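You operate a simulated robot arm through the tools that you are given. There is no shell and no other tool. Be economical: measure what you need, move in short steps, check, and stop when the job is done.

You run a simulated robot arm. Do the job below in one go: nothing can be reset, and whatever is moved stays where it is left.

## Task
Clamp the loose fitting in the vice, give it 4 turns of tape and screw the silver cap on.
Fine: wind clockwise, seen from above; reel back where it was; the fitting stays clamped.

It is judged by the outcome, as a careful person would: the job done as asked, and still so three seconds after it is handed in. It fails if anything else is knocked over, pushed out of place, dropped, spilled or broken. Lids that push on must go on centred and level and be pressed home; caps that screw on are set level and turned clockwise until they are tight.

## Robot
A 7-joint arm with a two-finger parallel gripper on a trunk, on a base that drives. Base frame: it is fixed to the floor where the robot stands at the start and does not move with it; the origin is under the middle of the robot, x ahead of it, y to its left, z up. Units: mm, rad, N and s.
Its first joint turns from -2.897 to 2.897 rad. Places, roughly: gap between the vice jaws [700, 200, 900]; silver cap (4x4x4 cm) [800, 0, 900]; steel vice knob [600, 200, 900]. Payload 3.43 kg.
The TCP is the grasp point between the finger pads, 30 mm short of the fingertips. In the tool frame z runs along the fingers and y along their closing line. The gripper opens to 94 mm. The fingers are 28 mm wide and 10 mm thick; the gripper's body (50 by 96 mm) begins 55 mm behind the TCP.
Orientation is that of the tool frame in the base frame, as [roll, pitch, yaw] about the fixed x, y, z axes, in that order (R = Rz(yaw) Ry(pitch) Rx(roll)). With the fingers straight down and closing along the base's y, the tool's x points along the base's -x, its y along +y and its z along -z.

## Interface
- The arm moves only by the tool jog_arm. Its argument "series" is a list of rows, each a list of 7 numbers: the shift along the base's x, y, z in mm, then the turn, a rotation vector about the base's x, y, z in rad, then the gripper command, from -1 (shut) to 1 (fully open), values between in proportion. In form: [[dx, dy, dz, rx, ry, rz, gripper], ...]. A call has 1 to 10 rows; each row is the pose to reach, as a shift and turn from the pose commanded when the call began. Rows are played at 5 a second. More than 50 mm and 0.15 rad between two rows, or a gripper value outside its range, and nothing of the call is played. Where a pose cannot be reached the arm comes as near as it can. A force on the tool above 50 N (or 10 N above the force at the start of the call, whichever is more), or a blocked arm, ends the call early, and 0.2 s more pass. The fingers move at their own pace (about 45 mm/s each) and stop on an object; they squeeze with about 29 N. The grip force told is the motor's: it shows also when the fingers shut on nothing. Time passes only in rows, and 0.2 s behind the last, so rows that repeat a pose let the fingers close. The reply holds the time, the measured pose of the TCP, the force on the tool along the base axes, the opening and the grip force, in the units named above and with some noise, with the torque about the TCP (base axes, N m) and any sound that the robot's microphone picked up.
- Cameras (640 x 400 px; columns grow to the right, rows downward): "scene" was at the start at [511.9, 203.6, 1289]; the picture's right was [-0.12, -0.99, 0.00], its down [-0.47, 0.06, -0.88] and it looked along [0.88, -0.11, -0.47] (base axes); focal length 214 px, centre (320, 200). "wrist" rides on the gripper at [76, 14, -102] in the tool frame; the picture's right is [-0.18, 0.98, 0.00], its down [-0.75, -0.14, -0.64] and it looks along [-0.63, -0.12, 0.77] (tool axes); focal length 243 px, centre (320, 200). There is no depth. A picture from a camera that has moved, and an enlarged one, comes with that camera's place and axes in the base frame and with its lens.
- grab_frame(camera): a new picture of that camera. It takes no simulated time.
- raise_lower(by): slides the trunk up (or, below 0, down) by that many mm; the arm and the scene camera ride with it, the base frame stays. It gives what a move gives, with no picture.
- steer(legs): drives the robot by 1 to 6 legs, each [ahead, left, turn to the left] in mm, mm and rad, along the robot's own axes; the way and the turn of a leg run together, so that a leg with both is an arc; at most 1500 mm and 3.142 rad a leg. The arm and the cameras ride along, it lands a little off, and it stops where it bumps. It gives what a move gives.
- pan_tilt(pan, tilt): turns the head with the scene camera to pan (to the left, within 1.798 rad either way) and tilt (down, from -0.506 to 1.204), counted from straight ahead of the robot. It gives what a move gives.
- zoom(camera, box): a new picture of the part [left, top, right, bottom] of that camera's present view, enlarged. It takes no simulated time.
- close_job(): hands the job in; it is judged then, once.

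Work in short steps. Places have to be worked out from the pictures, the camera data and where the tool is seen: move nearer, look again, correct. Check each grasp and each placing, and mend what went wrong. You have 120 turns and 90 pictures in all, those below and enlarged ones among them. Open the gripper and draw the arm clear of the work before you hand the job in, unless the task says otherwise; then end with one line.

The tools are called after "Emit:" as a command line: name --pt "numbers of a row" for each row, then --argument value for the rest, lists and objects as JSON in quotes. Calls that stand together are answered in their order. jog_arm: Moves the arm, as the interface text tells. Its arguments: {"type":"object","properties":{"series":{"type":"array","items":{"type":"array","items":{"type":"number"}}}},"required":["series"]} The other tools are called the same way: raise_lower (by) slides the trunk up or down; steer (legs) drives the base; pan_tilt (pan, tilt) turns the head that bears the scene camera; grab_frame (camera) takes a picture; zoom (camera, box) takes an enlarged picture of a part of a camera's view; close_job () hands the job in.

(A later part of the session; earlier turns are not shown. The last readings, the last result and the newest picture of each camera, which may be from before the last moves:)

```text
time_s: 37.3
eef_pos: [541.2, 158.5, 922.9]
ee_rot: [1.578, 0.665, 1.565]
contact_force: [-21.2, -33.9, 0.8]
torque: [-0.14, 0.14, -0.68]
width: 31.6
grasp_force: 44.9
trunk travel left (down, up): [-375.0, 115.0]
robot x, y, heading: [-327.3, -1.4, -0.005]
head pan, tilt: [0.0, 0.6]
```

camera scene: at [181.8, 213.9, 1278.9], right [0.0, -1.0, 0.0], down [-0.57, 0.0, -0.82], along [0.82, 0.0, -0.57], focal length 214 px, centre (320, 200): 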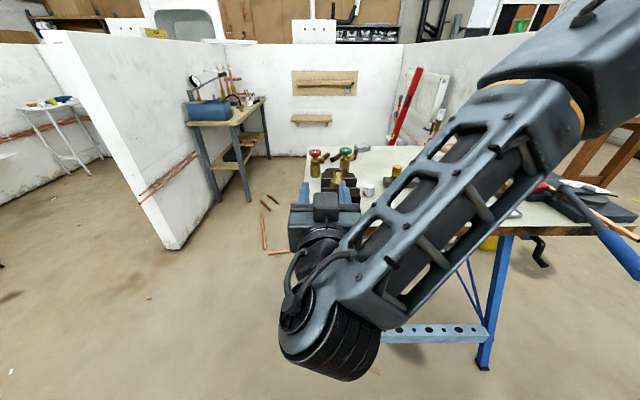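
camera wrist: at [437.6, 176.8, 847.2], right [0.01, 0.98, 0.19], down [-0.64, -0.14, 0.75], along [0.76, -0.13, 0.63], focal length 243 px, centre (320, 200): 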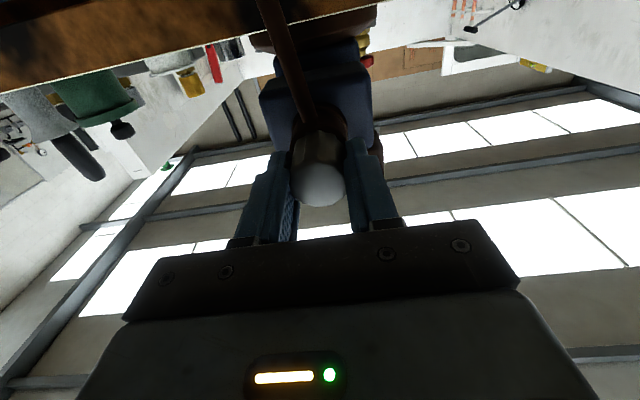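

Emit:
jog_arm --pt "-1 -2.5 0 0.0 0 0 -1" --pt "-1 -2.5 0 0.13 0 0 -1" --pt "-1 -2.5 0 0.26 0 0 -1" --pt "-0.8 -2.5 0 0.39 0 0 -1" --pt "-0.6 -2.5 0 0.52 0 0 -1" --pt "-0.5 -2.5 0 0.65 0 0 -1" --pt "-0.5 -2.5 0 0.78 0 0 -1" --pt "-0.5 -2.5 0 0.9 0 0 -1"

```text
time_s: 39.1
eef_pos: [542.4, 158.4, 922.5]
ee_rot: [1.58, -0.234, 1.568]
contact_force: [25.5, -15.7, -17.5]
torque: [-0.16, 0.35, -0.22]
width: 31.2
grasp_force: 44.6
trunk travel left (down, up): [-375.0, 115.0]
robot x, y, heading: [-329.6, 3.3, -0.007]
head pan, tilt: [0.0, 0.6]
```

Emit:
jog_arm --pt "1.2 -1 -1 0.0 0 0 -1" --pt "1.3 -1 -1 0.13 0 0 -1" --pt "1.5 -1 -1 0.26 0 0 -1" --pt "1.7 -1 -1 0.39 0 0 -1" --pt "1.8 -1 -1 0.52 0 0 -1" --pt "1.9 -1 -1 0.65 0 0 -1" --pt "2 -1 -1 0.78 0 0 -1" --pt "2.1 -1 -1 0.9 0 0 -1"

Emit:
zoom --camera "scene" --box '[312, 165, 360, 195]'

```text
time_s: 40.0
eef_pos: [543.8, 157.6, 920.8]
ee_rot: [1.576, -0.506, 1.577]
contact_force: [-0.7, 1.0, -1.8]
torque: [0.08, -0.14, 0.18]
width: 31.3
grasp_force: 45.2
out of reach, approached as far as the arm can: row 4
trunk travel left (down, up): [-375.0, 115.0]
robot x, y, heading: [-326.3, 0.3, -0.0]
head pan, tilt: [0.0, 0.6]
stopped in row 4: the force on the tool passed its limit at 79 N (the readings are from after the stop); the commanded pose is now the measured one
```

```text
13.33 times, centred on (336, 180) of scene
camera zoom: at [181.3, 215.3, 1279.2], right [0.0, -1.0, 0.0], down [-0.56, 0.0, -0.83], along [0.83, 0.0, -0.56], focal length 2860 px, centre (107, 467)
```

zoom: 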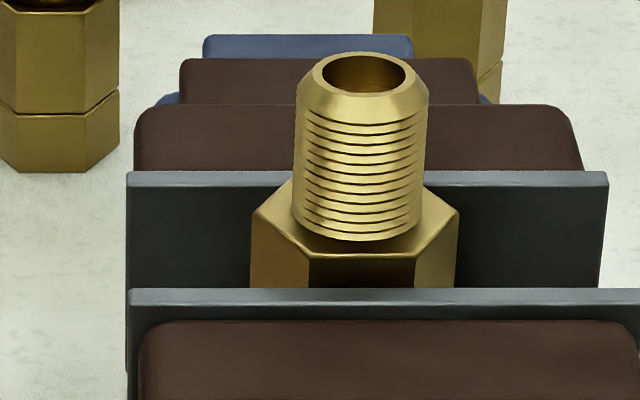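

The wrist is at its limit after about 5.1 rad; the gap is about 41.6 mm. I open around the knob and roll back for another bite.

Emit:
jog_arm --pt "0 0 0 0 0 0 0.4" --pt "0 0 0 0 0 0 0.4" --pt "0 1 0 -0.15 0 0 0.4" --pt "0 1 0 -0.3 0 0 0.4" --pt "0 1 0 -0.45 0 0 0.4" --pt "0 1 0 -0.6 0 0 0.4" --pt "0 1 0 -0.75 0 0 0.4" --pt "0 1 0 -0.9 0 0 0.4" --pt "0 1 0 -1.05 0 0 0.4" --pt "0 1 0 -1.2 0 0 0.4"

Emit:
jog_arm --pt "0 0 0 -0.15 0 0 0.4" --pt "0 0 0 -0.3 0 0 0.4" --pt "0 0 0 -0.45 0 0 0.4" --pt "0 0 0 -0.6 0 0 0.4" --pt "0 0 0 -0.75 0 0 0.4" --pt "0 0 0 -0.9 0 0 0.4" --pt "0 0 0 -1.05 0 0 0.4" --pt "0 0 0 -1.2 0 0 0.4" --pt "0 0 0 -1.35 0 0 0.4" --pt "0 0 0 -1.5 0 0 0.4"

Emit:
jog_arm --pt "0 0 0 -0.15 0 0 0.4" --pt "0 0 0 -0.3 0 0 0.4" --pt "0 0 0 -0.45 0 0 0.4" --pt "0 0 0 -0.6 0 0 0.4" --pt "0 0 0 -0.75 0 0 0.4" --pt "0 0 0 -0.9 0 0 0.4" --pt "0 0 0 -1.05 0 0 0.4" --pt "0 0 0 -1.2 0 0 0.4" --pt "0 0 0 -1.35 0 0 0.4" --pt "0 0 0 -1.5 0 0 0.4"

```text
time_s: 42.2
eef_pos: [544.7, 157.6, 921.5]
ee_rot: [1.58, 0.695, 1.577]
contact_force: [-0.3, -0.1, 0.4]
torque: [-0.02, 0.01, 0.01]
width: 65.4
grasp_force: 0.0
trunk travel left (down, up): [-375.0, 115.0]
robot x, y, heading: [-330.9, 4.7, -0.007]
head pan, tilt: [0.0, 0.6]
```

```text
time_s: 44.4
eef_pos: [544.0, 157.1, 920.6]
ee_rot: [-1.57, 0.947, -1.58]
contact_force: [0.8, -0.3, 0.3]
torque: [0.01, 0.0, 0.0]
width: 65.7
grasp_force: 0.1
trunk travel left (down, up): [-375.0, 115.0]
robot x, y, heading: [-328.5, 5.7, 0.004]
head pan, tilt: [0.0, 0.6]
```

```text
time_s: 46.6
eef_pos: [543.3, 159.0, 921.7]
ee_rot: [-1.561, -0.552, -1.576]
contact_force: [0.9, -0.2, -0.5]
torque: [0.02, 0.04, -0.01]
width: 65.7
grasp_force: 0.0
trunk travel left (down, up): [-375.0, 115.0]
robot x, y, heading: [-328.0, -1.9, -0.001]
head pan, tilt: [0.0, 0.6]
```

Emit:
jog_arm --pt "0 0 0 -0.15 0 0 0.4" --pt "0 0 0 -0.3 0 0 0.4" --pt "0 0 0 -0.45 0 0 0.4" --pt "0 0 0 -0.6 0 0 0.4" --pt "0 0 0 -0.75 0 0 0.4" --pt "0 0 0 -0.9 0 0 0.4" --pt "0 0 0 -1.05 0 0 0.4" --pt "0 0 0 -1.2 0 0 0.4"

Emit:
zoom --camera "wrist" --box '[220, 60, 440, 240]'

```text
time_s: 48.4
eef_pos: [544.0, 157.3, 922.3]
ee_rot: [1.549, -1.388, 1.599]
contact_force: [0.0, 0.5, -0.2]
torque: [-0.01, 0.04, -0.01]
width: 65.9
grasp_force: 0.1
trunk travel left (down, up): [-375.0, 115.0]
robot x, y, heading: [-327.5, -1.2, -0.003]
head pan, tilt: [0.0, 0.6]
```

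```text
2.22 times, centred on (330, 150) of wrist
camera zoom: at [440.0, 157.6, 997.7], right [0.01, -1.0, 0.0], down [-0.64, 0.0, -0.77], along [0.77, 0.01, -0.64], focal length 539 px, centre (298, 311)
```

zoom: 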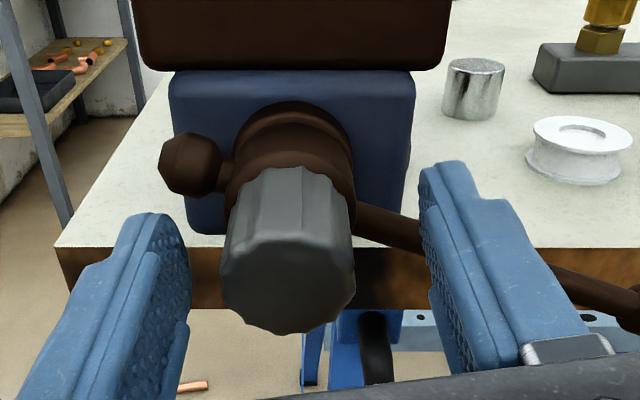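

I centre on the knob (y≈160.5) and close for the second bite.

Emit:
jog_arm --pt "0 3.2 -1.5 0 0 0 0.4" --pt "0 3.2 -1.5 0 0 0 -1" --pt "0 3.2 -1.5 0 0 0 -1" --pt "0 3.2 -1.5 0 0 0 -1" --pt "0 3.2 -1.5 0 0 0 -1"

Emit:
jog_arm --pt "0.1 0 0 0.13 0 0 -1" --pt "0.2 0 0 0.26 0 0 -1" --pt "0.3 0 0 0.39 0 0 -1" --pt "0.4 0 0 0.52 0 0 -1" --pt "0.5 0 0 0.65 0 0 -1" --pt "0.7 0 0 0.78 0 0 -1" --pt "0.9 0 0 0.9 0 0 -1"

```text
time_s: 49.6
eef_pos: [543.9, 159.0, 920.1]
ee_rot: [1.549, -1.39, 1.597]
contact_force: [-1.4, -9.0, 2.3]
torque: [0.03, -0.07, -0.32]
width: 31.2
grasp_force: 45.0
trunk travel left (down, up): [-375.0, 115.0]
robot x, y, heading: [-331.4, 1.3, -0.003]
head pan, tilt: [0.0, 0.6]
```

```text
time_s: 51.2
eef_pos: [544.5, 161.2, 920.0]
ee_rot: [-1.557, -0.848, -1.576]
contact_force: [6.7, -4.7, 3.7]
torque: [-0.05, -0.22, -0.5]
width: 31.3
grasp_force: 44.9
trunk travel left (down, up): [-375.0, 115.0]
robot x, y, heading: [-330.6, -2.2, -0.006]
head pan, tilt: [0.0, 0.6]
```

Forces are low, so the centring is good. I continue the turn.

Emit:
jog_arm --pt "0.1 0 0 0.13 0 0 -1" --pt "0.2 0 0 0.26 0 0 -1" --pt "0.3 0 0 0.39 0 0 -1" --pt "0.4 0 0 0.52 0 0 -1" --pt "0.5 0 0 0.65 0 0 -1" --pt "0.7 0 0 0.78 0 0 -1" --pt "0.9 0 0 0.9 0 0 -1" --pt "1.1 0 0 1.03 0 0 -1" --pt "1.2 0 0 1.16 0 0 -1"

Emit:
jog_arm --pt "0.1 0 0 0.13 0 0 -1" --pt "0.2 0 0 0.26 0 0 -1" --pt "0.3 0 0 0.39 0 0 -1" --pt "0.4 0 0 0.52 0 0 -1" --pt "0.5 0 0 0.65 0 0 -1" --pt "0.7 0 0 0.78 0 0 -1"

```text
time_s: 53.2
eef_pos: [544.9, 162.4, 923.1]
ee_rot: [-1.563, 0.314, -1.573]
contact_force: [10.6, 11.4, 25.0]
torque: [-0.12, -0.29, 0.19]
width: 31.1
grasp_force: 45.1
trunk travel left (down, up): [-375.0, 115.0]
robot x, y, heading: [-328.8, 0.2, -0.0]
head pan, tilt: [0.0, 0.6]
```

```text
time_s: 54.6
eef_pos: [547.5, 160.7, 922.6]
ee_rot: [-1.562, 1.094, -1.571]
contact_force: [9.3, 9.6, 29.7]
torque: [-0.08, -0.96, 0.19]
width: 31.3
grasp_force: 45.0
trunk travel left (down, up): [-375.0, 115.0]
robot x, y, heading: [-332.8, 2.2, 0.0]
head pan, tilt: [0.0, 0.6]
```

I relieve the upward load by raising a little and continue.

Emit:
jog_arm --pt "0.5 0.5 2 0 0 0 -1" --pt "0.6 0.5 2 0.13 0 0 -1" --pt "0.7 0 2 0.26 0 0 -1" --pt "0.8 0 2 0.39 0 0 -1" --pt "0.9 0 2 0.52 0 0 -1" --pt "1 0 2 0.65 0 0 -1" --pt "1.2 0 2 0.78 0 0 -1" --pt "1.3 0 2 0.9 0 0 -1"

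Emit:
zoom --camera "scene" --box '[312, 165, 360, 195]'

```text
time_s: 56.4
eef_pos: [546.5, 159.3, 922.5]
ee_rot: [1.584, 1.147, 1.579]
contact_force: [-7.8, -5.9, 22.9]
torque: [-0.01, -0.36, -0.18]
width: 31.2
grasp_force: 44.3
trunk travel left (down, up): [-375.0, 115.0]
robot x, y, heading: [-331.2, 0.9, -0.002]
head pan, tilt: [0.0, 0.6]
```

```text
13.33 times, centred on (336, 180) of scene
camera zoom: at [180.5, 214.5, 1279.4], right [0.0, -1.0, 0.0], down [-0.56, 0.0, -0.83], along [0.83, 0.0, -0.56], focal length 2860 px, centre (107, 467)
```

zoom: 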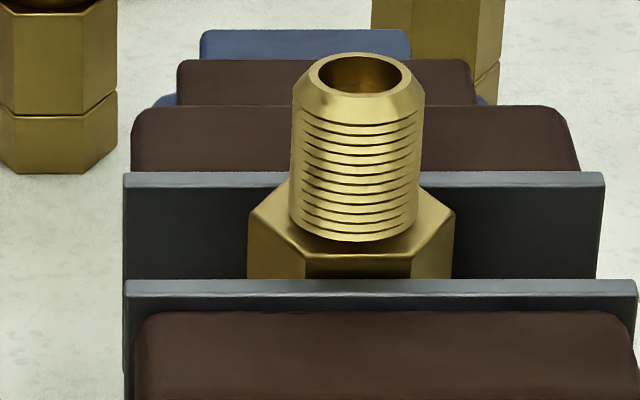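

Gap is about 38 mm. I turn on to the wrist limit.

Emit:
jog_arm --pt "0 -0.5 1 0.13 0 0 -1" --pt "0.1 -0.5 1 0.26 0 0 -1" --pt "0.2 -0.5 1 0.39 0 0 -1" --pt "0.3 -1 1 0.52 0 0 -1" --pt "0.4 -1 1 0.65 0 0 -1" --pt "0.5 -1 1 0.78 0 0 -1" --pt "0.6 -1 1 0.9 0 0 -1"

Emit:
jog_arm --pt "0.1 -0.5 -0.5 0.12 0 0 -1" --pt "0.2 -0.5 -0.5 0.24 0 0 -1" --pt "0.3 -0.5 -0.5 0.36 0 0 -1" --pt "0.4 -0.5 -0.5 0.48 0 0 -1"

```text
time_s: 58.0
eef_pos: [548.5, 158.8, 922.2]
ee_rot: [1.579, 0.25, 1.574]
contact_force: [-6.9, -6.6, 7.9]
torque: [-0.08, -0.25, -0.1]
width: 31.4
grasp_force: 44.5
trunk travel left (down, up): [-375.0, 115.0]
robot x, y, heading: [-328.2, 2.3, -0.005]
head pan, tilt: [0.0, 0.6]
```

```text
time_s: 59.0
eef_pos: [548.9, 159.1, 922.2]
ee_rot: [1.578, -0.23, 1.576]
contact_force: [-9.7, -5.7, 1.3]
torque: [-0.08, -0.34, 0.73]
width: 31.5
grasp_force: 45.1
trunk travel left (down, up): [-375.0, 115.0]
robot x, y, heading: [-329.1, 4.1, -0.004]
head pan, tilt: [0.0, 0.6]
```

Near the limit again. I open and roll back for a third bite.

Emit:
jog_arm --pt "0 0 0 0 0 0 0.4" --pt "0 0 0 0 0 0 0.4" --pt "0 1 -1 -0.15 0 0 0.4" --pt "0 1 -1 -0.3 0 0 0.4" --pt "0 1 -1 -0.45 0 0 0.4" --pt "0 1 -1 -0.6 0 0 0.4" --pt "0 1 -1 -0.75 0 0 0.4" --pt "0 1 -1 -0.9 0 0 0.4" --pt "0 1 -1 -1.05 0 0 0.4" --pt "0 1 -1 -1.2 0 0 0.4"

Emit:
jog_arm --pt "0 0 0 -0.15 0 0 0.4" --pt "0 0 0 -0.3 0 0 0.4" --pt "0 0 0 -0.45 0 0 0.4" --pt "0 0 0 -0.6 0 0 0.4" --pt "0 0 0 -0.75 0 0 0.4" --pt "0 0 0 -0.9 0 0 0.4" --pt "0 0 0 -1.05 0 0 0.4" --pt "0 0 0 -1.2 0 0 0.4" --pt "0 0 0 -1.35 0 0 0.4" --pt "0 0 0 -1.5 0 0 0.4"

Emit:
jog_arm --pt "0 0 0 -0.15 0 0 0.4" --pt "0 0 0 -0.3 0 0 0.4" --pt "0 0 0 -0.45 0 0 0.4" --pt "0 0 0 -0.6 0 0 0.4" --pt "0 0 0 -0.75 0 0 0.4" --pt "0 0 0 -0.9 0 0 0.4" --pt "0 0 0 -1.05 0 0 0.4" --pt "0 0 0 -1.2 0 0 0.4" --pt "0 0 0 -1.35 0 0 0.4" --pt "0 0 0 -1.5 0 0 0.4"

Emit:
jog_arm --pt "0 0 0 -0.15 0 0 0.4" --pt "0 0 0 -0.3 0 0 0.4" --pt "0 0 0 -0.45 0 0 0.4" --pt "0 0 0 -0.6 0 0 0.4" --pt "0 0 0 -0.75 0 0 0.4" --pt "0 0 0 -0.85 0 0 0.4"

Emit:
zoom --camera "scene" --box '[312, 165, 360, 195]'

```text
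time_s: 61.2
eef_pos: [549.0, 160.8, 920.9]
ee_rot: [1.584, 0.975, 1.58]
contact_force: [-0.2, 0.8, 0.0]
torque: [0.0, -0.02, -0.01]
width: 65.9
grasp_force: 0.1
trunk travel left (down, up): [-375.0, 115.0]
robot x, y, heading: [-328.0, 1.4, 0.003]
head pan, tilt: [0.0, 0.6]
```

```text
time_s: 63.4
eef_pos: [549.3, 159.8, 921.1]
ee_rot: [-1.57, 0.666, -1.577]
contact_force: [0.6, -0.6, 0.1]
torque: [0.0, 0.01, 0.01]
width: 65.8
grasp_force: 0.0
trunk travel left (down, up): [-375.0, 115.0]
robot x, y, heading: [-329.2, 1.5, -0.006]
head pan, tilt: [0.0, 0.6]
```

```text
time_s: 65.6
eef_pos: [549.0, 160.8, 921.3]
ee_rot: [-1.558, -0.831, -1.577]
contact_force: [-0.3, -0.4, 0.0]
torque: [0.01, 0.01, -0.02]
width: 65.9
grasp_force: 0.0
trunk travel left (down, up): [-375.0, 115.0]
robot x, y, heading: [-326.9, 1.6, -0.002]
head pan, tilt: [0.0, 0.6]
```

```text
time_s: 67.0
eef_pos: [548.8, 160.6, 921.7]
ee_rot: [1.534, -1.461, 1.615]
contact_force: [-0.3, 0.2, -1.1]
torque: [0.05, -0.01, 0.01]
width: 65.7
grasp_force: 0.1
trunk travel left (down, up): [-375.0, 115.0]
robot x, y, heading: [-329.3, 3.4, -0.002]
head pan, tilt: [0.0, 0.6]
```

```text
13.33 times, centred on (336, 180) of scene
camera zoom: at [181.3, 214.9, 1278.9], right [0.0, -1.0, 0.0], down [-0.56, 0.0, -0.83], along [0.83, 0.0, -0.56], focal length 2860 px, centre (107, 467)
```

zoom: 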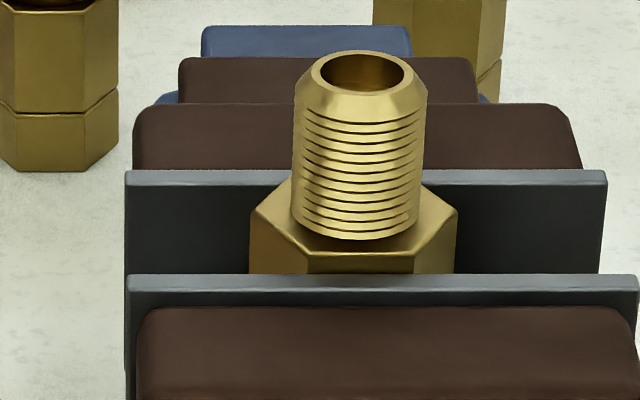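

Only about 1–2 mm gap remains. I grip again and turn until it tightens.

Emit:
jog_arm --pt "0 0.5 -1 0 0 0 -1" --pt "0 0.5 -1 0 0 0 -1" --pt "0 0.5 -1 0 0 0 -1" --pt "0 0.5 -1 0 0 0 -1" --pt "0.1 0.5 -1 0.13 0 0 -1" --pt "0.2 0.5 -1 0.26 0 0 -1" --pt "0.3 0.5 -1 0.39 0 0 -1" --pt "0.4 0.5 -1 0.52 0 0 -1" --pt "0.5 0.5 -1 0.65 0 0 -1" --pt "0.6 0.5 -1 0.78 0 0 -1"

Emit:
jog_arm --pt "0.1 0 0 0.13 0 0 -1" --pt "0.2 0 0 0.26 0 0 -1" --pt "0.3 0 0 0.39 0 0 -1" --pt "0.4 0 0 0.52 0 0 -1" --pt "0.5 0 0 0.65 0 0 -1" --pt "0.7 0 0 0.78 0 0 -1" --pt "0.8 0 0 0.91 0 0 -1"

Emit:
zoom --camera "scene" --box '[312, 165, 360, 195]'

```text
time_s: 69.2
eef_pos: [550.7, 161.7, 920.9]
ee_rot: [-1.557, -0.897, -1.579]
contact_force: [10.1, -5.1, 0.5]
torque: [-0.35, -0.17, -0.27]
width: 31.2
grasp_force: 45.2
trunk travel left (down, up): [-375.0, 115.0]
robot x, y, heading: [-328.6, 2.0, -0.002]
head pan, tilt: [0.0, 0.6]
```

```text
time_s: 70.8
eef_pos: [549.4, 161.7, 921.8]
ee_rot: [-1.563, 0.012, -1.575]
contact_force: [-2.1, 5.8, 14.1]
torque: [-0.54, -0.45, -0.03]
width: 31.3
grasp_force: 45.0
trunk travel left (down, up): [-375.0, 115.0]
robot x, y, heading: [-332.7, 1.9, -0.002]
head pan, tilt: [0.0, 0.6]
```

```text
13.33 times, centred on (336, 180) of scene
camera zoom: at [180.7, 215.1, 1279.3], right [0.0, -1.0, 0.0], down [-0.56, 0.0, -0.83], along [0.83, 0.0, -0.56], focal length 2860 px, centre (107, 467)
```

zoom: 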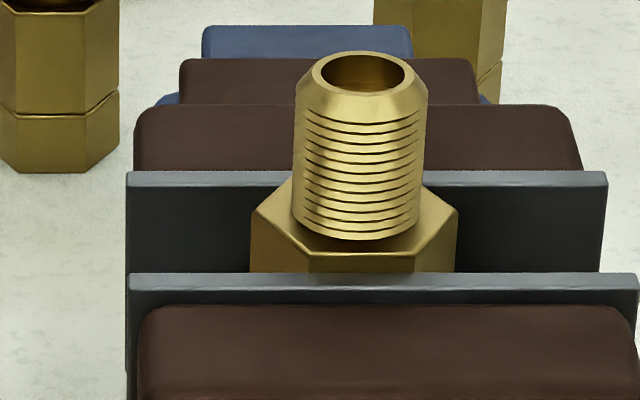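

The resisting torque about x is growing (0.35→0.54 N·m), so the jaws are biting. I go on tightening.

Emit:
jog_arm --pt "0 0 0.5 0.13 0 0 -1" --pt "0 0 0.5 0.26 0 0 -1" --pt "0 0 0.5 0.39 0 0 -1" --pt "0 0 0.5 0.52 0 0 -1" --pt "0 0 0.5 0.65 0 0 -1" --pt "0 0 0.5 0.78 0 0 -1"

Emit:
zoom --camera "scene" --box '[312, 165, 360, 195]'

```text
time_s: 72.2
eef_pos: [551.1, 159.4, 921.9]
ee_rot: [-1.569, 0.792, -1.58]
contact_force: [-2.1, -6.7, 12.7]
torque: [-0.6, -0.28, -0.14]
width: 31.6
grasp_force: 45.2
trunk travel left (down, up): [-375.0, 115.0]
robot x, y, heading: [-329.6, 0.2, -0.003]
head pan, tilt: [0.0, 0.6]
```

```text
13.33 times, centred on (336, 180) of scene
camera zoom: at [181.0, 214.5, 1279.2], right [0.0, -1.0, 0.0], down [-0.56, 0.0, -0.83], along [0.83, 0.0, -0.56], focal length 2860 px, centre (107, 467)
```

zoom: 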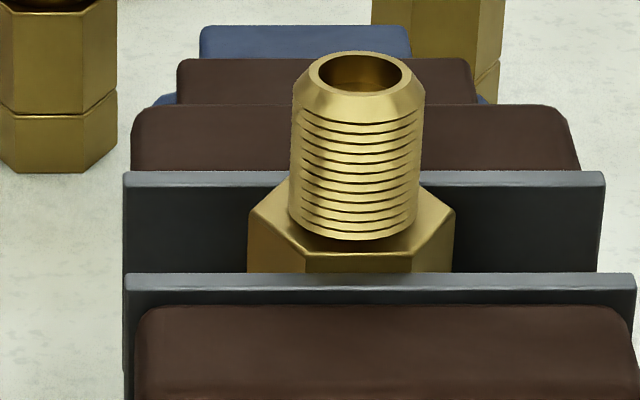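

No more jaw movement and the grip slips at about 0.6 N·m: the vice is tight. I release, draw back and unroll.

Emit:
jog_arm --pt "0 0 0 0 0 0 0.4" --pt "0 0 0 0 0 0 0.4" --pt "-30 0 0 0 0 0 0.4" --pt "-70 0 0 0 0 0 0.4" --pt "-80 0 30 0.14 0 0 0.4" --pt "-80 0 60 0.28 0 0 0.4" --pt "-80 0 90 0.42 0 0 0.4" --pt "-80 0 120 0.56 0 0 0.4" --pt "-80 0 150 0.7 0 0 0.4" --pt "-80 0 180 0.778 0 0 0.4"

Emit:
jog_arm --pt "0 0 0 0 0.15 0 0.4" --pt "0 0 0 0 0.3 0 0.4" --pt "0 0 0 0 0.45 0 0.4" --pt "0 0 10 0 0.6 0 0.4" --pt "0 0 20 0 0.75 0 0.4" --pt "0 0 30 0 0.9 0 0.4" --pt "0 0 40 0 1.05 0 0.4" --pt "0 0 50 0 1.2 0 0.4" --pt "0 0 60 0 1.35 0 0.4" --pt "0 0 70 0 1.5 0 0.4"

Emit:
steer --legs '[[330, 0, 0]]'

```text
time_s: 74.4
eef_pos: [470.8, 160.2, 1102.3]
ee_rot: [-3.028, 1.564, -3.034]
contact_force: [1.0, -0.5, -0.2]
torque: [-0.02, -0.02, -0.02]
width: 65.7
grasp_force: 0.0
trunk travel left (down, up): [-375.0, 115.0]
robot x, y, heading: [-329.3, -0.6, -0.001]
head pan, tilt: [0.0, 0.6]
```

```text
time_s: 76.3
eef_pos: [457.3, 113.6, 1067.5]
ee_rot: [-2.918, 0.206, -3.111]
contact_force: [0.6, 0.1, 0.8]
torque: [0.01, 0.01, -0.02]
width: 66.1
grasp_force: 0.0
out of reach, approached as far as the arm can: row 5
trunk travel left (down, up): [-375.0, 115.0]
robot x, y, heading: [-327.9, -1.4, -0.004]
head pan, tilt: [0.0, 0.6]
stopped in row 9: the arm was blocked; the commanded pose is now the measured one
```

```text
time_s: 78.5
eef_pos: [790.5, 111.4, 1066.7]
ee_rot: [-2.918, 0.206, -3.114]
contact_force: [1.0, 0.1, -0.7]
torque: [-0.01, -0.02, 0.01]
width: 65.8
grasp_force: 0.0
trunk travel left (down, up): [-375.0, 115.0]
robot x, y, heading: [3.1, -2.6, -0.006]
head pan, tilt: [0.0, 0.6]
```

The arm was blocked in mid-turn, and I drove with it lower than planned. I check that nothing was touched.

Emit:
grab_frame --camera "scene"

Emit:
grab_frame --camera "wrist"

```text
45 pictures are left
camera scene: at [514.3, 212.2, 1278.9], right [-0.01, -1.0, 0.0], down [-0.56, 0.0, -0.83], along [0.83, 0.0, -0.56], focal length 214 px, centre (320, 200)
```

scene: 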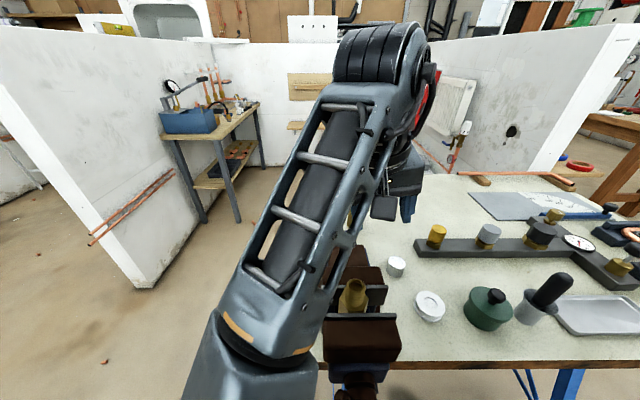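

```text
44 pictures are left
camera wrist: at [693.2, 146.7, 1145.8], right [0.2, 0.96, -0.17], down [0.6, 0.02, 0.8], along [0.77, -0.26, -0.58], focal length 243 px, centre (320, 200)
```

wrist: 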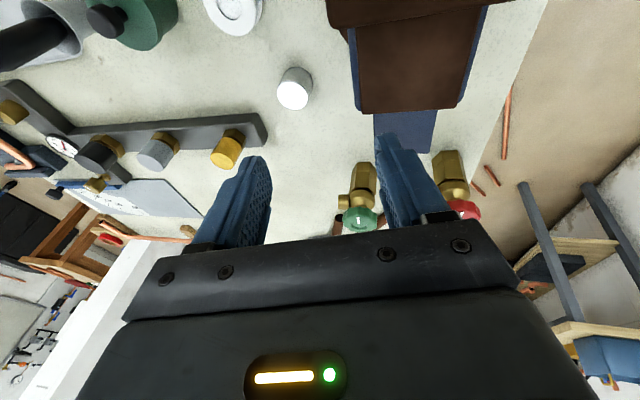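

Nothing was disturbed. I raise the arm and level the tool to straight down.

Emit:
jog_arm --pt "0 0 45 0 0 0 0.4" --pt "0 0 90 0.07 0.07 0 0.4" --pt "0 0 90 0.15 0.14 0 0.4" --pt "0 0 90 0.22 0.209 0 0.4"

```text
time_s: 79.1
eef_pos: [769.8, 80.9, 1066.5]
ee_rot: [-2.756, 0.03, -3.096]
contact_force: [0.1, -0.3, 0.9]
torque: [0.03, -0.03, 0.0]
width: 65.9
grasp_force: 0.1
trunk travel left (down, up): [-375.0, 115.0]
robot x, y, heading: [3.6, -0.4, -0.005]
head pan, tilt: [0.0, 0.6]
stopped in row 2: the arm was blocked; the commanded pose is now the measured one
```

The arm seems blocked in an odd elbow posture. I look down to see where the elbow is relative to the vice.

Emit:
pan_tilt --pan 0.2 --tilt 1.1

Emit:
grab_frame --camera "scene"

```text
time_s: 80.0
eef_pos: [769.8, 81.5, 1065.6]
ee_rot: [-2.756, 0.031, -3.097]
contact_force: [0.3, 0.9, 0.6]
torque: [-0.02, -0.02, 0.0]
width: 65.7
grasp_force: 0.1
trunk travel left (down, up): [-375.0, 115.0]
robot x, y, heading: [1.0, 4.8, -0.006]
head pan, tilt: [0.201, 1.1]
```

```text
43 pictures are left
camera scene: at [487.9, 225.0, 1240.4], right [0.19, -0.98, 0.0], down [-0.87, -0.17, -0.45], along [0.45, 0.09, -0.89], focal length 214 px, centre (320, 200)
```

scene: 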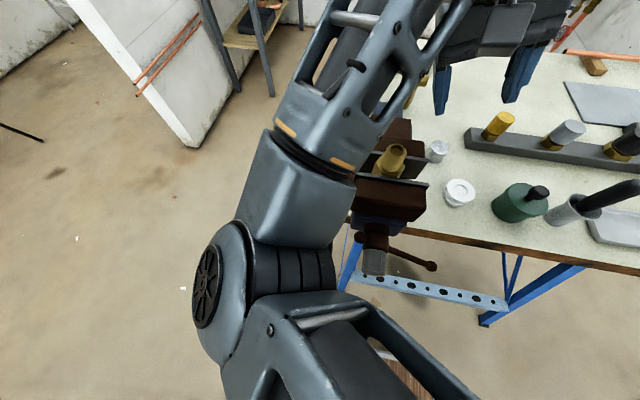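

The elbow has dropped to the left, beside the vice. I raise the trunk for clearance, then extend the arm forward to free it.

Emit:
raise_lower --by 110

Emit:
jog_arm --pt "20 -5 0 0 0 0 0.4" --pt "45 -10 0 0 0 0 0.4" --pt "70 -15 0 0 0 0 0.4"

```text
time_s: 81.5
eef_pos: [771.0, 81.0, 1175.7]
ee_rot: [-2.756, 0.031, -3.096]
contact_force: [-0.3, 0.3, -1.2]
torque: [-0.01, 0.01, -0.01]
width: 65.8
grasp_force: 0.1
trunk travel left (down, up): [-485.0, 5.0]
robot x, y, heading: [0.4, -0.4, -0.006]
head pan, tilt: [0.201, 1.1]
```

```text
time_s: 82.3
eef_pos: [840.7, 68.2, 1174.8]
ee_rot: [-2.756, 0.031, -3.095]
contact_force: [0.4, 0.5, 0.3]
torque: [-0.04, -0.02, -0.03]
width: 65.9
grasp_force: 0.1
trunk travel left (down, up): [-485.0, 5.0]
robot x, y, heading: [4.0, 0.8, -0.004]
head pan, tilt: [0.201, 1.1]
```

Free again. I level the tool while extending further.

Emit:
jog_arm --pt "15 0 5 0.13 0 0 0.4" --pt "30 0 10 0.26 0 0 0.4" --pt "40 0 15 0.385 0 0.0 0.4"

Emit:
grab_frame --camera "scene"

```text
time_s: 83.1
eef_pos: [880.9, 62.1, 1187.5]
ee_rot: [-3.137, 0.044, -3.12]
contact_force: [0.5, 1.0, -0.2]
torque: [-0.02, -0.04, -0.01]
width: 65.9
grasp_force: 0.1
trunk travel left (down, up): [-485.0, 5.0]
robot x, y, heading: [2.7, -2.1, -0.004]
head pan, tilt: [0.201, 1.1]
```

```text
42 pictures are left
camera scene: at [488.0, 225.2, 1350.2], right [0.19, -0.98, 0.0], down [-0.87, -0.17, -0.45], along [0.45, 0.09, -0.89], focal length 214 px, centre (320, 200)
```

scene: 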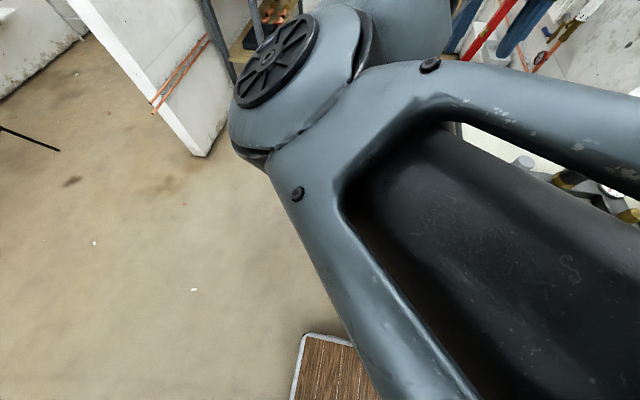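

The tool is level and the elbow is up. Next the reel, at roughly [737,5]: I move back above it, finishing the small orientation fix.

Emit:
jog_arm --pt "-35 -10 -5 0 0.02 -0.01 0.8" --pt "-75 -20 -10 0 0.044 -0.02 0.8" --pt "-115 -32 -20 0 0.044 -0.02 0.8" --pt "-155 -50 -30 0 0.044 -0.02 0.8"

Emit:
grab_frame --camera "wrist"

Emit:
pan_tilt --pan 0.0 --tilt 0.9

Emit:
grab_frame --camera "scene"

```text
time_s: 83.9
eef_pos: [769.2, -39.7, 1170.3]
ee_rot: [-3.14, -0.003, 2.989]
contact_force: [-0.7, 0.3, -0.4]
torque: [0.0, 0.02, 0.01]
width: 84.4
grasp_force: 0.0
trunk travel left (down, up): [-485.0, 5.0]
robot x, y, heading: [4.1, 3.0, -0.007]
head pan, tilt: [0.201, 1.1]
stopped in row 4: the arm was blocked; the commanded pose is now the measured one
```

```text
41 pictures are left
camera wrist: at [695.6, -13.2, 1272.1], right [0.33, 0.94, 0.0], down [0.73, -0.25, 0.64], along [0.6, -0.21, -0.77], focal length 243 px, centre (320, 200)
```

wrist: 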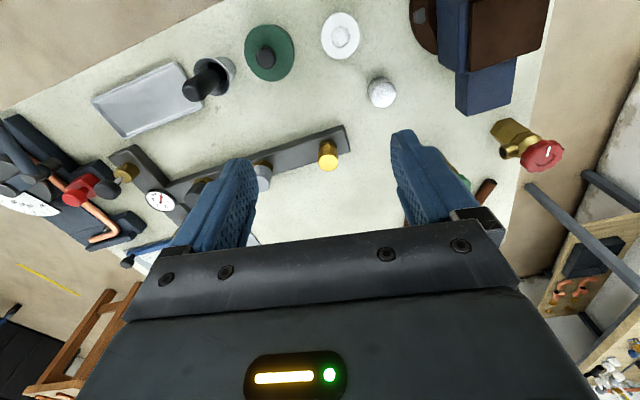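

```text
time_s: 84.6
eef_pos: [769.5, -40.5, 1170.8]
ee_rot: [-3.141, -0.002, 2.988]
contact_force: [0.3, 0.6, -0.1]
torque: [0.01, 0.0, 0.0]
width: 84.2
grasp_force: 0.0
trunk travel left (down, up): [-485.0, 5.0]
robot x, y, heading: [0.6, -2.2, -0.004]
head pan, tilt: [0.0, 0.901]
```

```text
40 pictures are left
camera scene: at [501.5, 212.3, 1364.1], right [0.0, -1.0, 0.0], down [-0.78, 0.0, -0.62], along [0.62, 0.0, -0.78], focal length 214 px, centre (320, 200)
```

scene: 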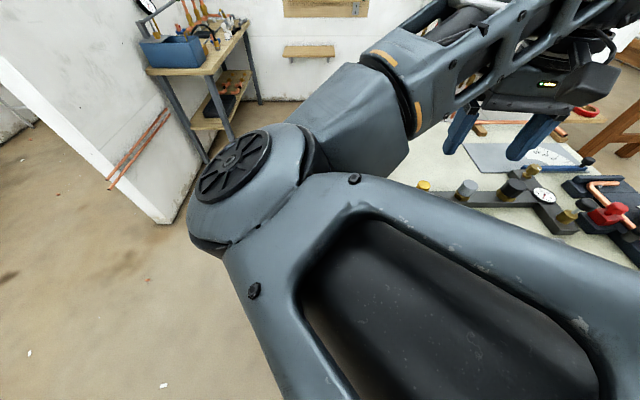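

The elbow is on the left now, and the arm blocks when pulled in close. It works well at a longer reach, so I back the base 170 mm and work extended; then I correct yaw and view the reel.

Emit:
steer --legs '[[-170, 0, 0]]'

Emit:
jog_arm --pt "35 10 0 0 0 0.05 0.8" --pt "70 20 -10 0 0 0.1 0.8" --pt "105 30 -20 0 0 0.15 0.8" --pt "110 30 -30 0 0 0.153 0.8"

Emit:
grab_frame --camera "wrist"

```text
time_s: 86.1
eef_pos: [597.4, -38.3, 1169.7]
ee_rot: [-3.141, -0.003, 2.989]
contact_force: [0.4, -0.5, -0.5]
torque: [-0.01, -0.01, 0.02]
width: 84.6
grasp_force: 0.0
trunk travel left (down, up): [-485.0, 5.0]
robot x, y, heading: [-170.4, 0.8, -0.006]
head pan, tilt: [0.0, 0.901]
```

```text
time_s: 87.1
eef_pos: [706.2, -8.0, 1139.4]
ee_rot: [-3.139, -0.003, -3.141]
contact_force: [0.5, -0.5, 0.2]
torque: [0.01, 0.03, 0.03]
width: 84.9
grasp_force: 0.0
trunk travel left (down, up): [-485.0, 5.0]
robot x, y, heading: [-170.6, 2.2, -0.001]
head pan, tilt: [0.0, 0.901]
```

```text
39 pictures are left
camera wrist: at [629.5, 7.3, 1241.6], right [0.18, 0.98, 0.0], down [0.76, -0.14, 0.64], along [0.63, -0.12, -0.77], focal length 243 px, centre (320, 200)
```

wrist: 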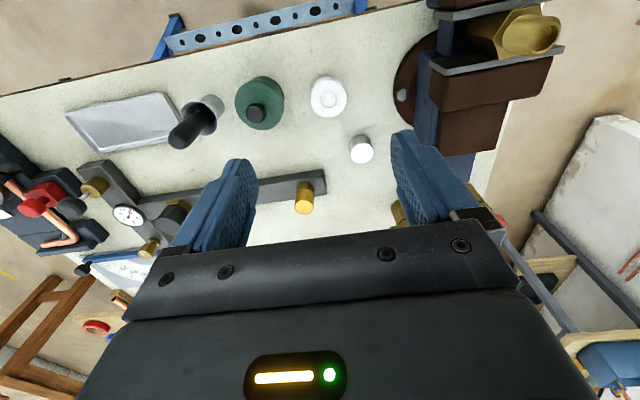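

The reel is at about [738,0]. I descend to view it closer.

Emit:
jog_arm --pt "10 3 -40 0 0 0 0.8" --pt "20 7 -80 0 0 0 0.8" --pt "31 8 -110 0 0 0 0.8"

Emit:
zoom --camera "wrist" --box '[220, 0, 440, 138]'

```text
time_s: 87.9
eef_pos: [736.2, -0.7, 1029.1]
ee_rot: [-3.139, -0.001, -3.14]
contact_force: [-0.9, 0.5, 0.0]
torque: [0.0, -0.02, 0.0]
width: 84.5
grasp_force: 0.0
trunk travel left (down, up): [-485.0, 5.0]
robot x, y, heading: [-168.0, 3.4, 0.001]
head pan, tilt: [0.0, 0.901]
```

```text
2.90 times, centred on (330, 69) of wrist
camera zoom: at [659.6, 14.6, 1131.7], right [0.18, 0.98, 0.0], down [0.76, -0.14, 0.64], along [0.63, -0.12, -0.77], focal length 703 px, centre (291, 580)
```

zoom: 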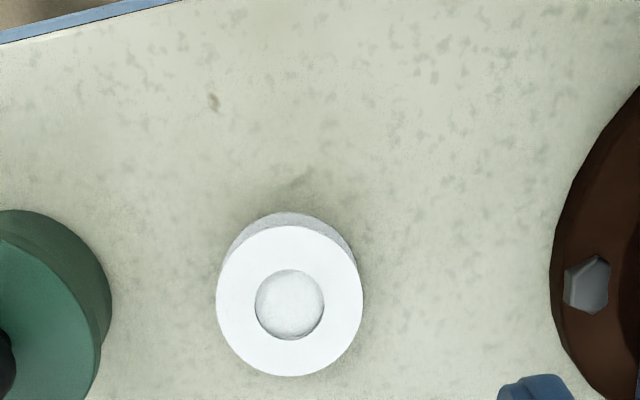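

The reel is about 50 mm in diameter, about 18 mm tall, at [739,-1.5]. With opening 70 mm I clear the green pot. I descend to TCP z 897 and grip, remembering this pose for the return.

Emit:
jog_arm --pt "2.8 -0.8 -40 0 0 0 0.49" --pt "2.8 -0.8 -80 0 0 0 0.49" --pt "2.8 -0.8 -115 0 0 0 0.49"

Emit:
grab_frame --camera "wrist"

```text
time_s: 88.7
eef_pos: [740.2, -1.7, 915.4]
ee_rot: [-3.14, -0.004, 3.141]
contact_force: [0.3, -0.5, -0.3]
torque: [-0.02, 0.0, -0.02]
width: 70.0
grasp_force: 0.0
trunk travel left (down, up): [-485.0, 5.0]
robot x, y, heading: [-170.5, 1.3, -0.002]
head pan, tilt: [0.0, 0.901]
```

```text
37 pictures are left
camera wrist: at [663.3, 14.5, 1016.8], right [0.18, 0.98, 0.0], down [0.76, -0.14, 0.64], along [0.63, -0.12, -0.77], focal length 243 px, centre (320, 200)
```

wrist: 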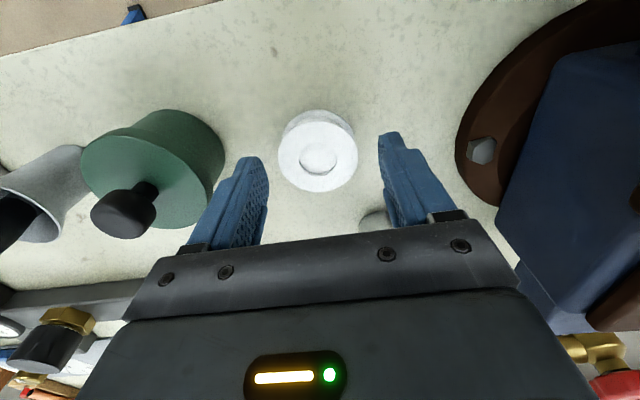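

The reel centre reads x≈737, so I adjust −3 mm and lower to grip.

Emit:
jog_arm --pt "-3 0.5 0 0 0 0 0.49" --pt "-3 0.5 -18 0 0 0 0.49" --pt "-3 0.5 -18 0 0 0 -1" --pt "-3 0.5 -18 0 0 0 -1" --pt "-3 0.5 -18 0 0 0 -1" --pt "-3 0.5 -18 0 0 0 -1"

Emit:
grab_frame --camera "wrist"

```text
time_s: 90.1
eef_pos: [737.5, -1.7, 897.9]
ee_rot: [-3.14, -0.002, -3.138]
contact_force: [0.3, -0.5, -0.7]
torque: [-0.01, 0.01, 0.0]
width: 50.0
grasp_force: 29.2
trunk travel left (down, up): [-485.0, 5.0]
robot x, y, heading: [-169.8, -1.7, -0.003]
head pan, tilt: [0.0, 0.901]
```

```text
36 pictures are left
camera wrist: at [660.4, 14.5, 999.1], right [0.18, 0.98, 0.0], down [0.76, -0.14, 0.64], along [0.63, -0.12, -0.77], focal length 243 px, centre (320, 200)
```

wrist: 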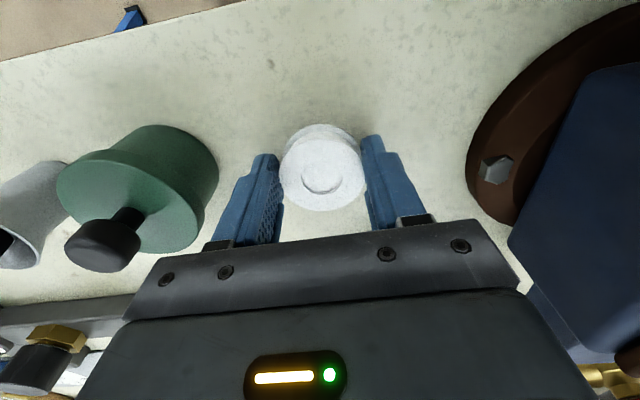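

Reel gripped at [737.5,-1.7,897.9]. I lift and carry it toward the −y side of the fitting, high above the vice.

Emit:
jog_arm --pt "0 0 40 0 0 0 -1" --pt "0 0 85 0 0 0 -1" --pt "0 0 130 0 0 0 -1" --pt "0 0 175 0 0 0 -1" --pt "-10 25 212 0 0 0 -1" --pt "-30 60 212 0 0 0 -1" --pt "-58 88 212 0 0 0 -1"

Emit:
grab_frame --camera "wrist"

Emit:
grab_frame --camera "scene"

```text
time_s: 91.7
eef_pos: [679.7, 69.5, 1104.0]
ee_rot: [-3.136, -0.013, 3.108]
contact_force: [0.2, -1.1, -0.3]
torque: [-0.01, 0.01, 0.0]
width: 50.0
grasp_force: 28.7
trunk travel left (down, up): [-485.0, 5.0]
robot x, y, heading: [-171.5, -1.6, -0.001]
head pan, tilt: [0.0, 0.901]
```

```text
35 pictures are left
camera wrist: at [603.4, 87.0, 1206.6], right [0.22, 0.98, -0.01], down [0.76, -0.16, 0.63], along [0.62, -0.14, -0.77], focal length 243 px, centre (320, 200)
```

wrist: 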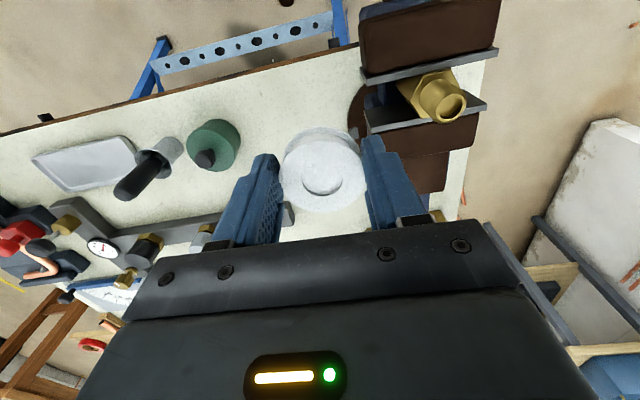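

```text
34 pictures are left
camera scene: at [329.3, 212.7, 1364.1], right [-0.01, -1.0, 0.0], down [-0.78, 0.0, -0.62], along [0.62, 0.0, -0.78], focal length 214 px, centre (320, 200)
```

scene: 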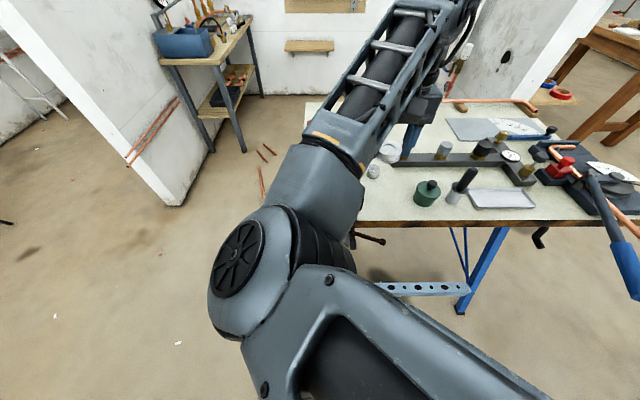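

The elbow-left posture prefers the tool on the robot's right, so I shift the base left by 220 mm. The reel passes 45 mm above the fitting, safely.

Emit:
steer --legs '[[0, 220, 0]]'

Emit:
jog_arm --pt "5 -40 3 0 0 0.01 -1" --pt "10 -80 6 0 0.005 0.02 -1" --pt "10 -125 6 0 0.01 0.03 -1" --pt "10 -170 6 0 0.013 0.034 -1" --pt "5 -215 6 0 0.013 0.034 -1"

Emit:
grab_frame --camera "wrist"

```text
time_s: 93.4
eef_pos: [680.0, 293.8, 1104.5]
ee_rot: [-3.133, -0.008, 3.115]
contact_force: [0.3, -0.5, -0.3]
torque: [0.01, 0.0, -0.02]
width: 50.3
grasp_force: 28.9
trunk travel left (down, up): [-485.0, 5.0]
robot x, y, heading: [-166.4, 225.3, -0.005]
head pan, tilt: [0.0, 0.901]
```

```text
time_s: 94.6
eef_pos: [685.1, 80.1, 1110.4]
ee_rot: [-3.134, -0.021, -3.132]
contact_force: [-0.1, 1.8, -0.6]
torque: [-0.01, -0.03, 0.03]
width: 50.2
grasp_force: 28.7
trunk travel left (down, up): [-485.0, 5.0]
robot x, y, heading: [-166.8, 219.5, -0.003]
head pan, tilt: [0.0, 0.901]
```

```text
33 pictures are left
camera wrist: at [609.6, 95.3, 1214.1], right [0.17, 0.98, -0.01], down [0.77, -0.13, 0.63], along [0.62, -0.12, -0.78], focal length 243 px, centre (320, 200)
```

wrist: 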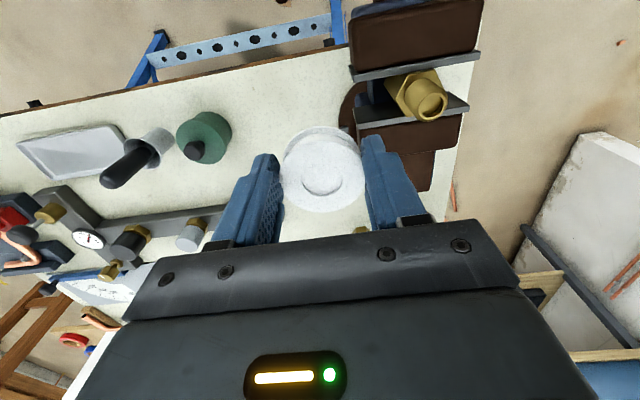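

Good. Thread centre is at about [682,162]. I level the tool, lower the reel to thread height on the −y side, at 75 mm from the fitting.

Emit:
jog_arm --pt "-3 5 -20 0 -0.02 0 -1" --pt "-3 7 -45 0 -0.021 0 -1" --pt "-3 7 -73 0 -0.021 0 -1" --pt "-3 7 -73 0 -0.021 0 -1"

Emit:
grab_frame --camera "wrist"

```text
time_s: 95.6
eef_pos: [681.7, 84.9, 1038.4]
ee_rot: [-3.134, -0.002, -3.133]
contact_force: [-1.3, -0.7, -0.6]
torque: [0.03, -0.02, -0.03]
width: 49.9
grasp_force: 28.9
trunk travel left (down, up): [-485.0, 5.0]
robot x, y, heading: [-168.9, 223.5, -0.005]
head pan, tilt: [0.0, 0.901]
```

```text
32 pictures are left
camera wrist: at [604.2, 101.3, 1139.8], right [0.18, 0.98, -0.01], down [0.76, -0.13, 0.64], along [0.63, -0.12, -0.77], focal length 243 px, centre (320, 200)
```

wrist: 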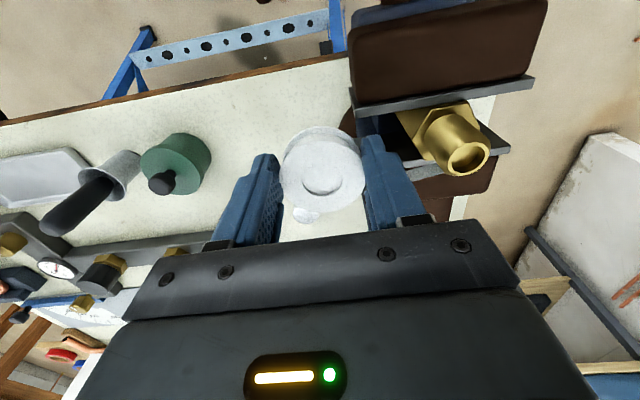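

I close in to a 58 mm radius and make the first half turn clockwise (−y → −x → +y) carefully.

Emit:
jog_arm --pt "1.3 20.1 0 0 0 0 -1" --pt "-13.7 22.1 0 0 0 0 -1" --pt "-27.7 27.9 0 0 0 0 -1" --pt "-48.9 49.1 0 0 0 0 -1" --pt "-56.7 78.1 0 0 0 0 -1" --pt "-48.9 107.1 0 0 0 0 -1"

Emit:
grab_frame --camera "wrist"

```text
time_s: 97.0
eef_pos: [632.3, 192.4, 1037.2]
ee_rot: [-3.133, -0.002, -3.135]
contact_force: [-0.4, 0.4, 0.0]
torque: [0.03, 0.0, -0.02]
width: 49.9
grasp_force: 29.5
trunk travel left (down, up): [-485.0, 5.0]
robot x, y, heading: [-164.6, 225.6, -0.007]
head pan, tilt: [0.0, 0.901]
```

```text
31 pictures are left
camera wrist: at [555.3, 207.4, 1139.1], right [0.18, 0.98, -0.01], down [0.76, -0.13, 0.64], along [0.63, -0.12, -0.77], focal length 243 px, centre (320, 200)
```

wrist: 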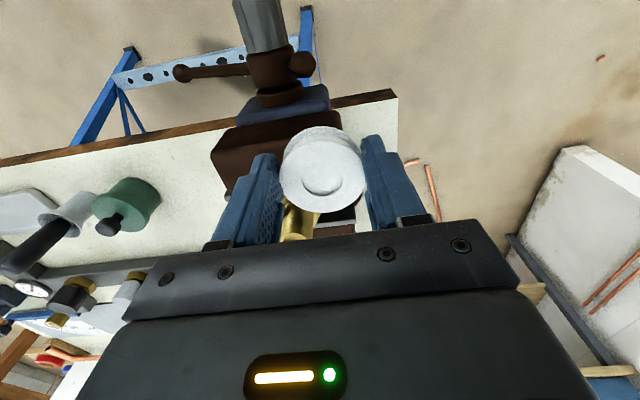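

Clear so far. I go on clockwise around to the +x side.

Emit:
jog_arm --pt "21.2 21.2 0 0 0 0 -1" --pt "50.2 29 0 0 0 0 -1" --pt "79.2 21.2 0 0 0 0 -1" --pt "100.4 0 0 0 0 0 -1" --pt "108.2 -29 0 0 0 0 -1"

Emit:
grab_frame --camera "wrist"

Emit:
zoom --camera "scene" --box '[300, 130, 420, 230]'

```text
time_s: 98.2
eef_pos: [741.4, 165.1, 1036.5]
ee_rot: [-3.132, -0.005, -3.133]
contact_force: [0.2, 0.2, 0.2]
torque: [-0.04, -0.02, 0.02]
width: 50.0
grasp_force: 28.1
trunk travel left (down, up): [-485.0, 5.0]
robot x, y, heading: [-167.0, 223.3, -0.007]
head pan, tilt: [0.0, 0.901]
```

```text
30 pictures are left
camera wrist: at [663.8, 180.1, 1139.1], right [0.18, 0.98, -0.01], down [0.76, -0.13, 0.64], along [0.63, -0.12, -0.77], focal length 243 px, centre (320, 200)
```

wrist: 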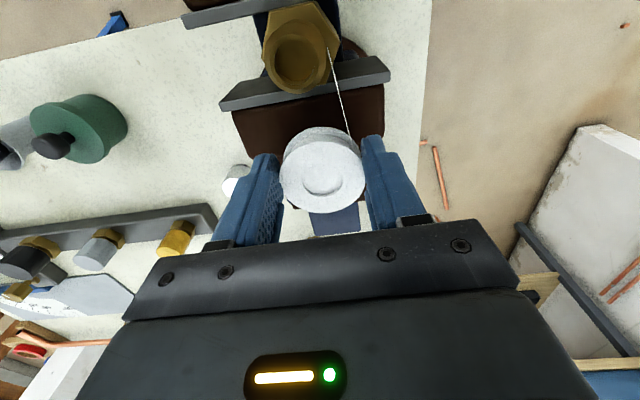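

```text
4.00 times, centred on (360, 180) of scene
camera zoom: at [329.9, 436.4, 1364.1], right [0.0, -1.0, 0.0], down [-0.78, 0.0, -0.62], along [0.62, 0.0, -0.78], focal length 858 px, centre (160, 280)
```

zoom: 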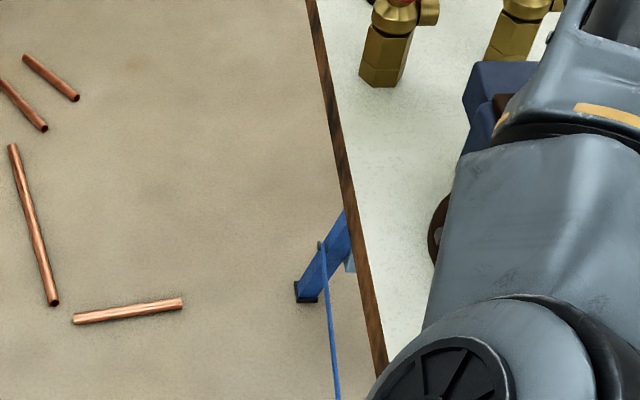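

A white tape strand now runs from the thread to the reel, so winding works. I've done 270°; I continue clockwise in 300° pieces.

Emit:
jog_arm --pt "-7.8 -29 0 0 0 0 -1" --pt "-29 -50.2 0 0 0 0 -1" --pt "-58 -58 0 0 0 0 -1" --pt "-87 -50.2 0 0 0 0 -1" --pt "-108.2 -29 0 0 0 0 -1" --pt "-116 0 0 0 0 0 -1" --pt "-108.2 29 0 0 0 0 -1" --pt "-87 50.2 0 0 0 0 -1" --pt "-58 58 0 0 0 0 -1" --pt "-29 50.2 0 0 0 0 -1"

```text
time_s: 100.4
eef_pos: [712.1, 213.4, 1038.0]
ee_rot: [-3.133, 0.001, -3.134]
contact_force: [0.5, -0.9, 0.2]
torque: [-0.02, -0.01, -0.01]
width: 50.1
grasp_force: 29.1
trunk travel left (down, up): [-485.0, 5.0]
robot x, y, heading: [-165.1, 223.1, -0.01]
head pan, tilt: [0.0, 0.901]
```

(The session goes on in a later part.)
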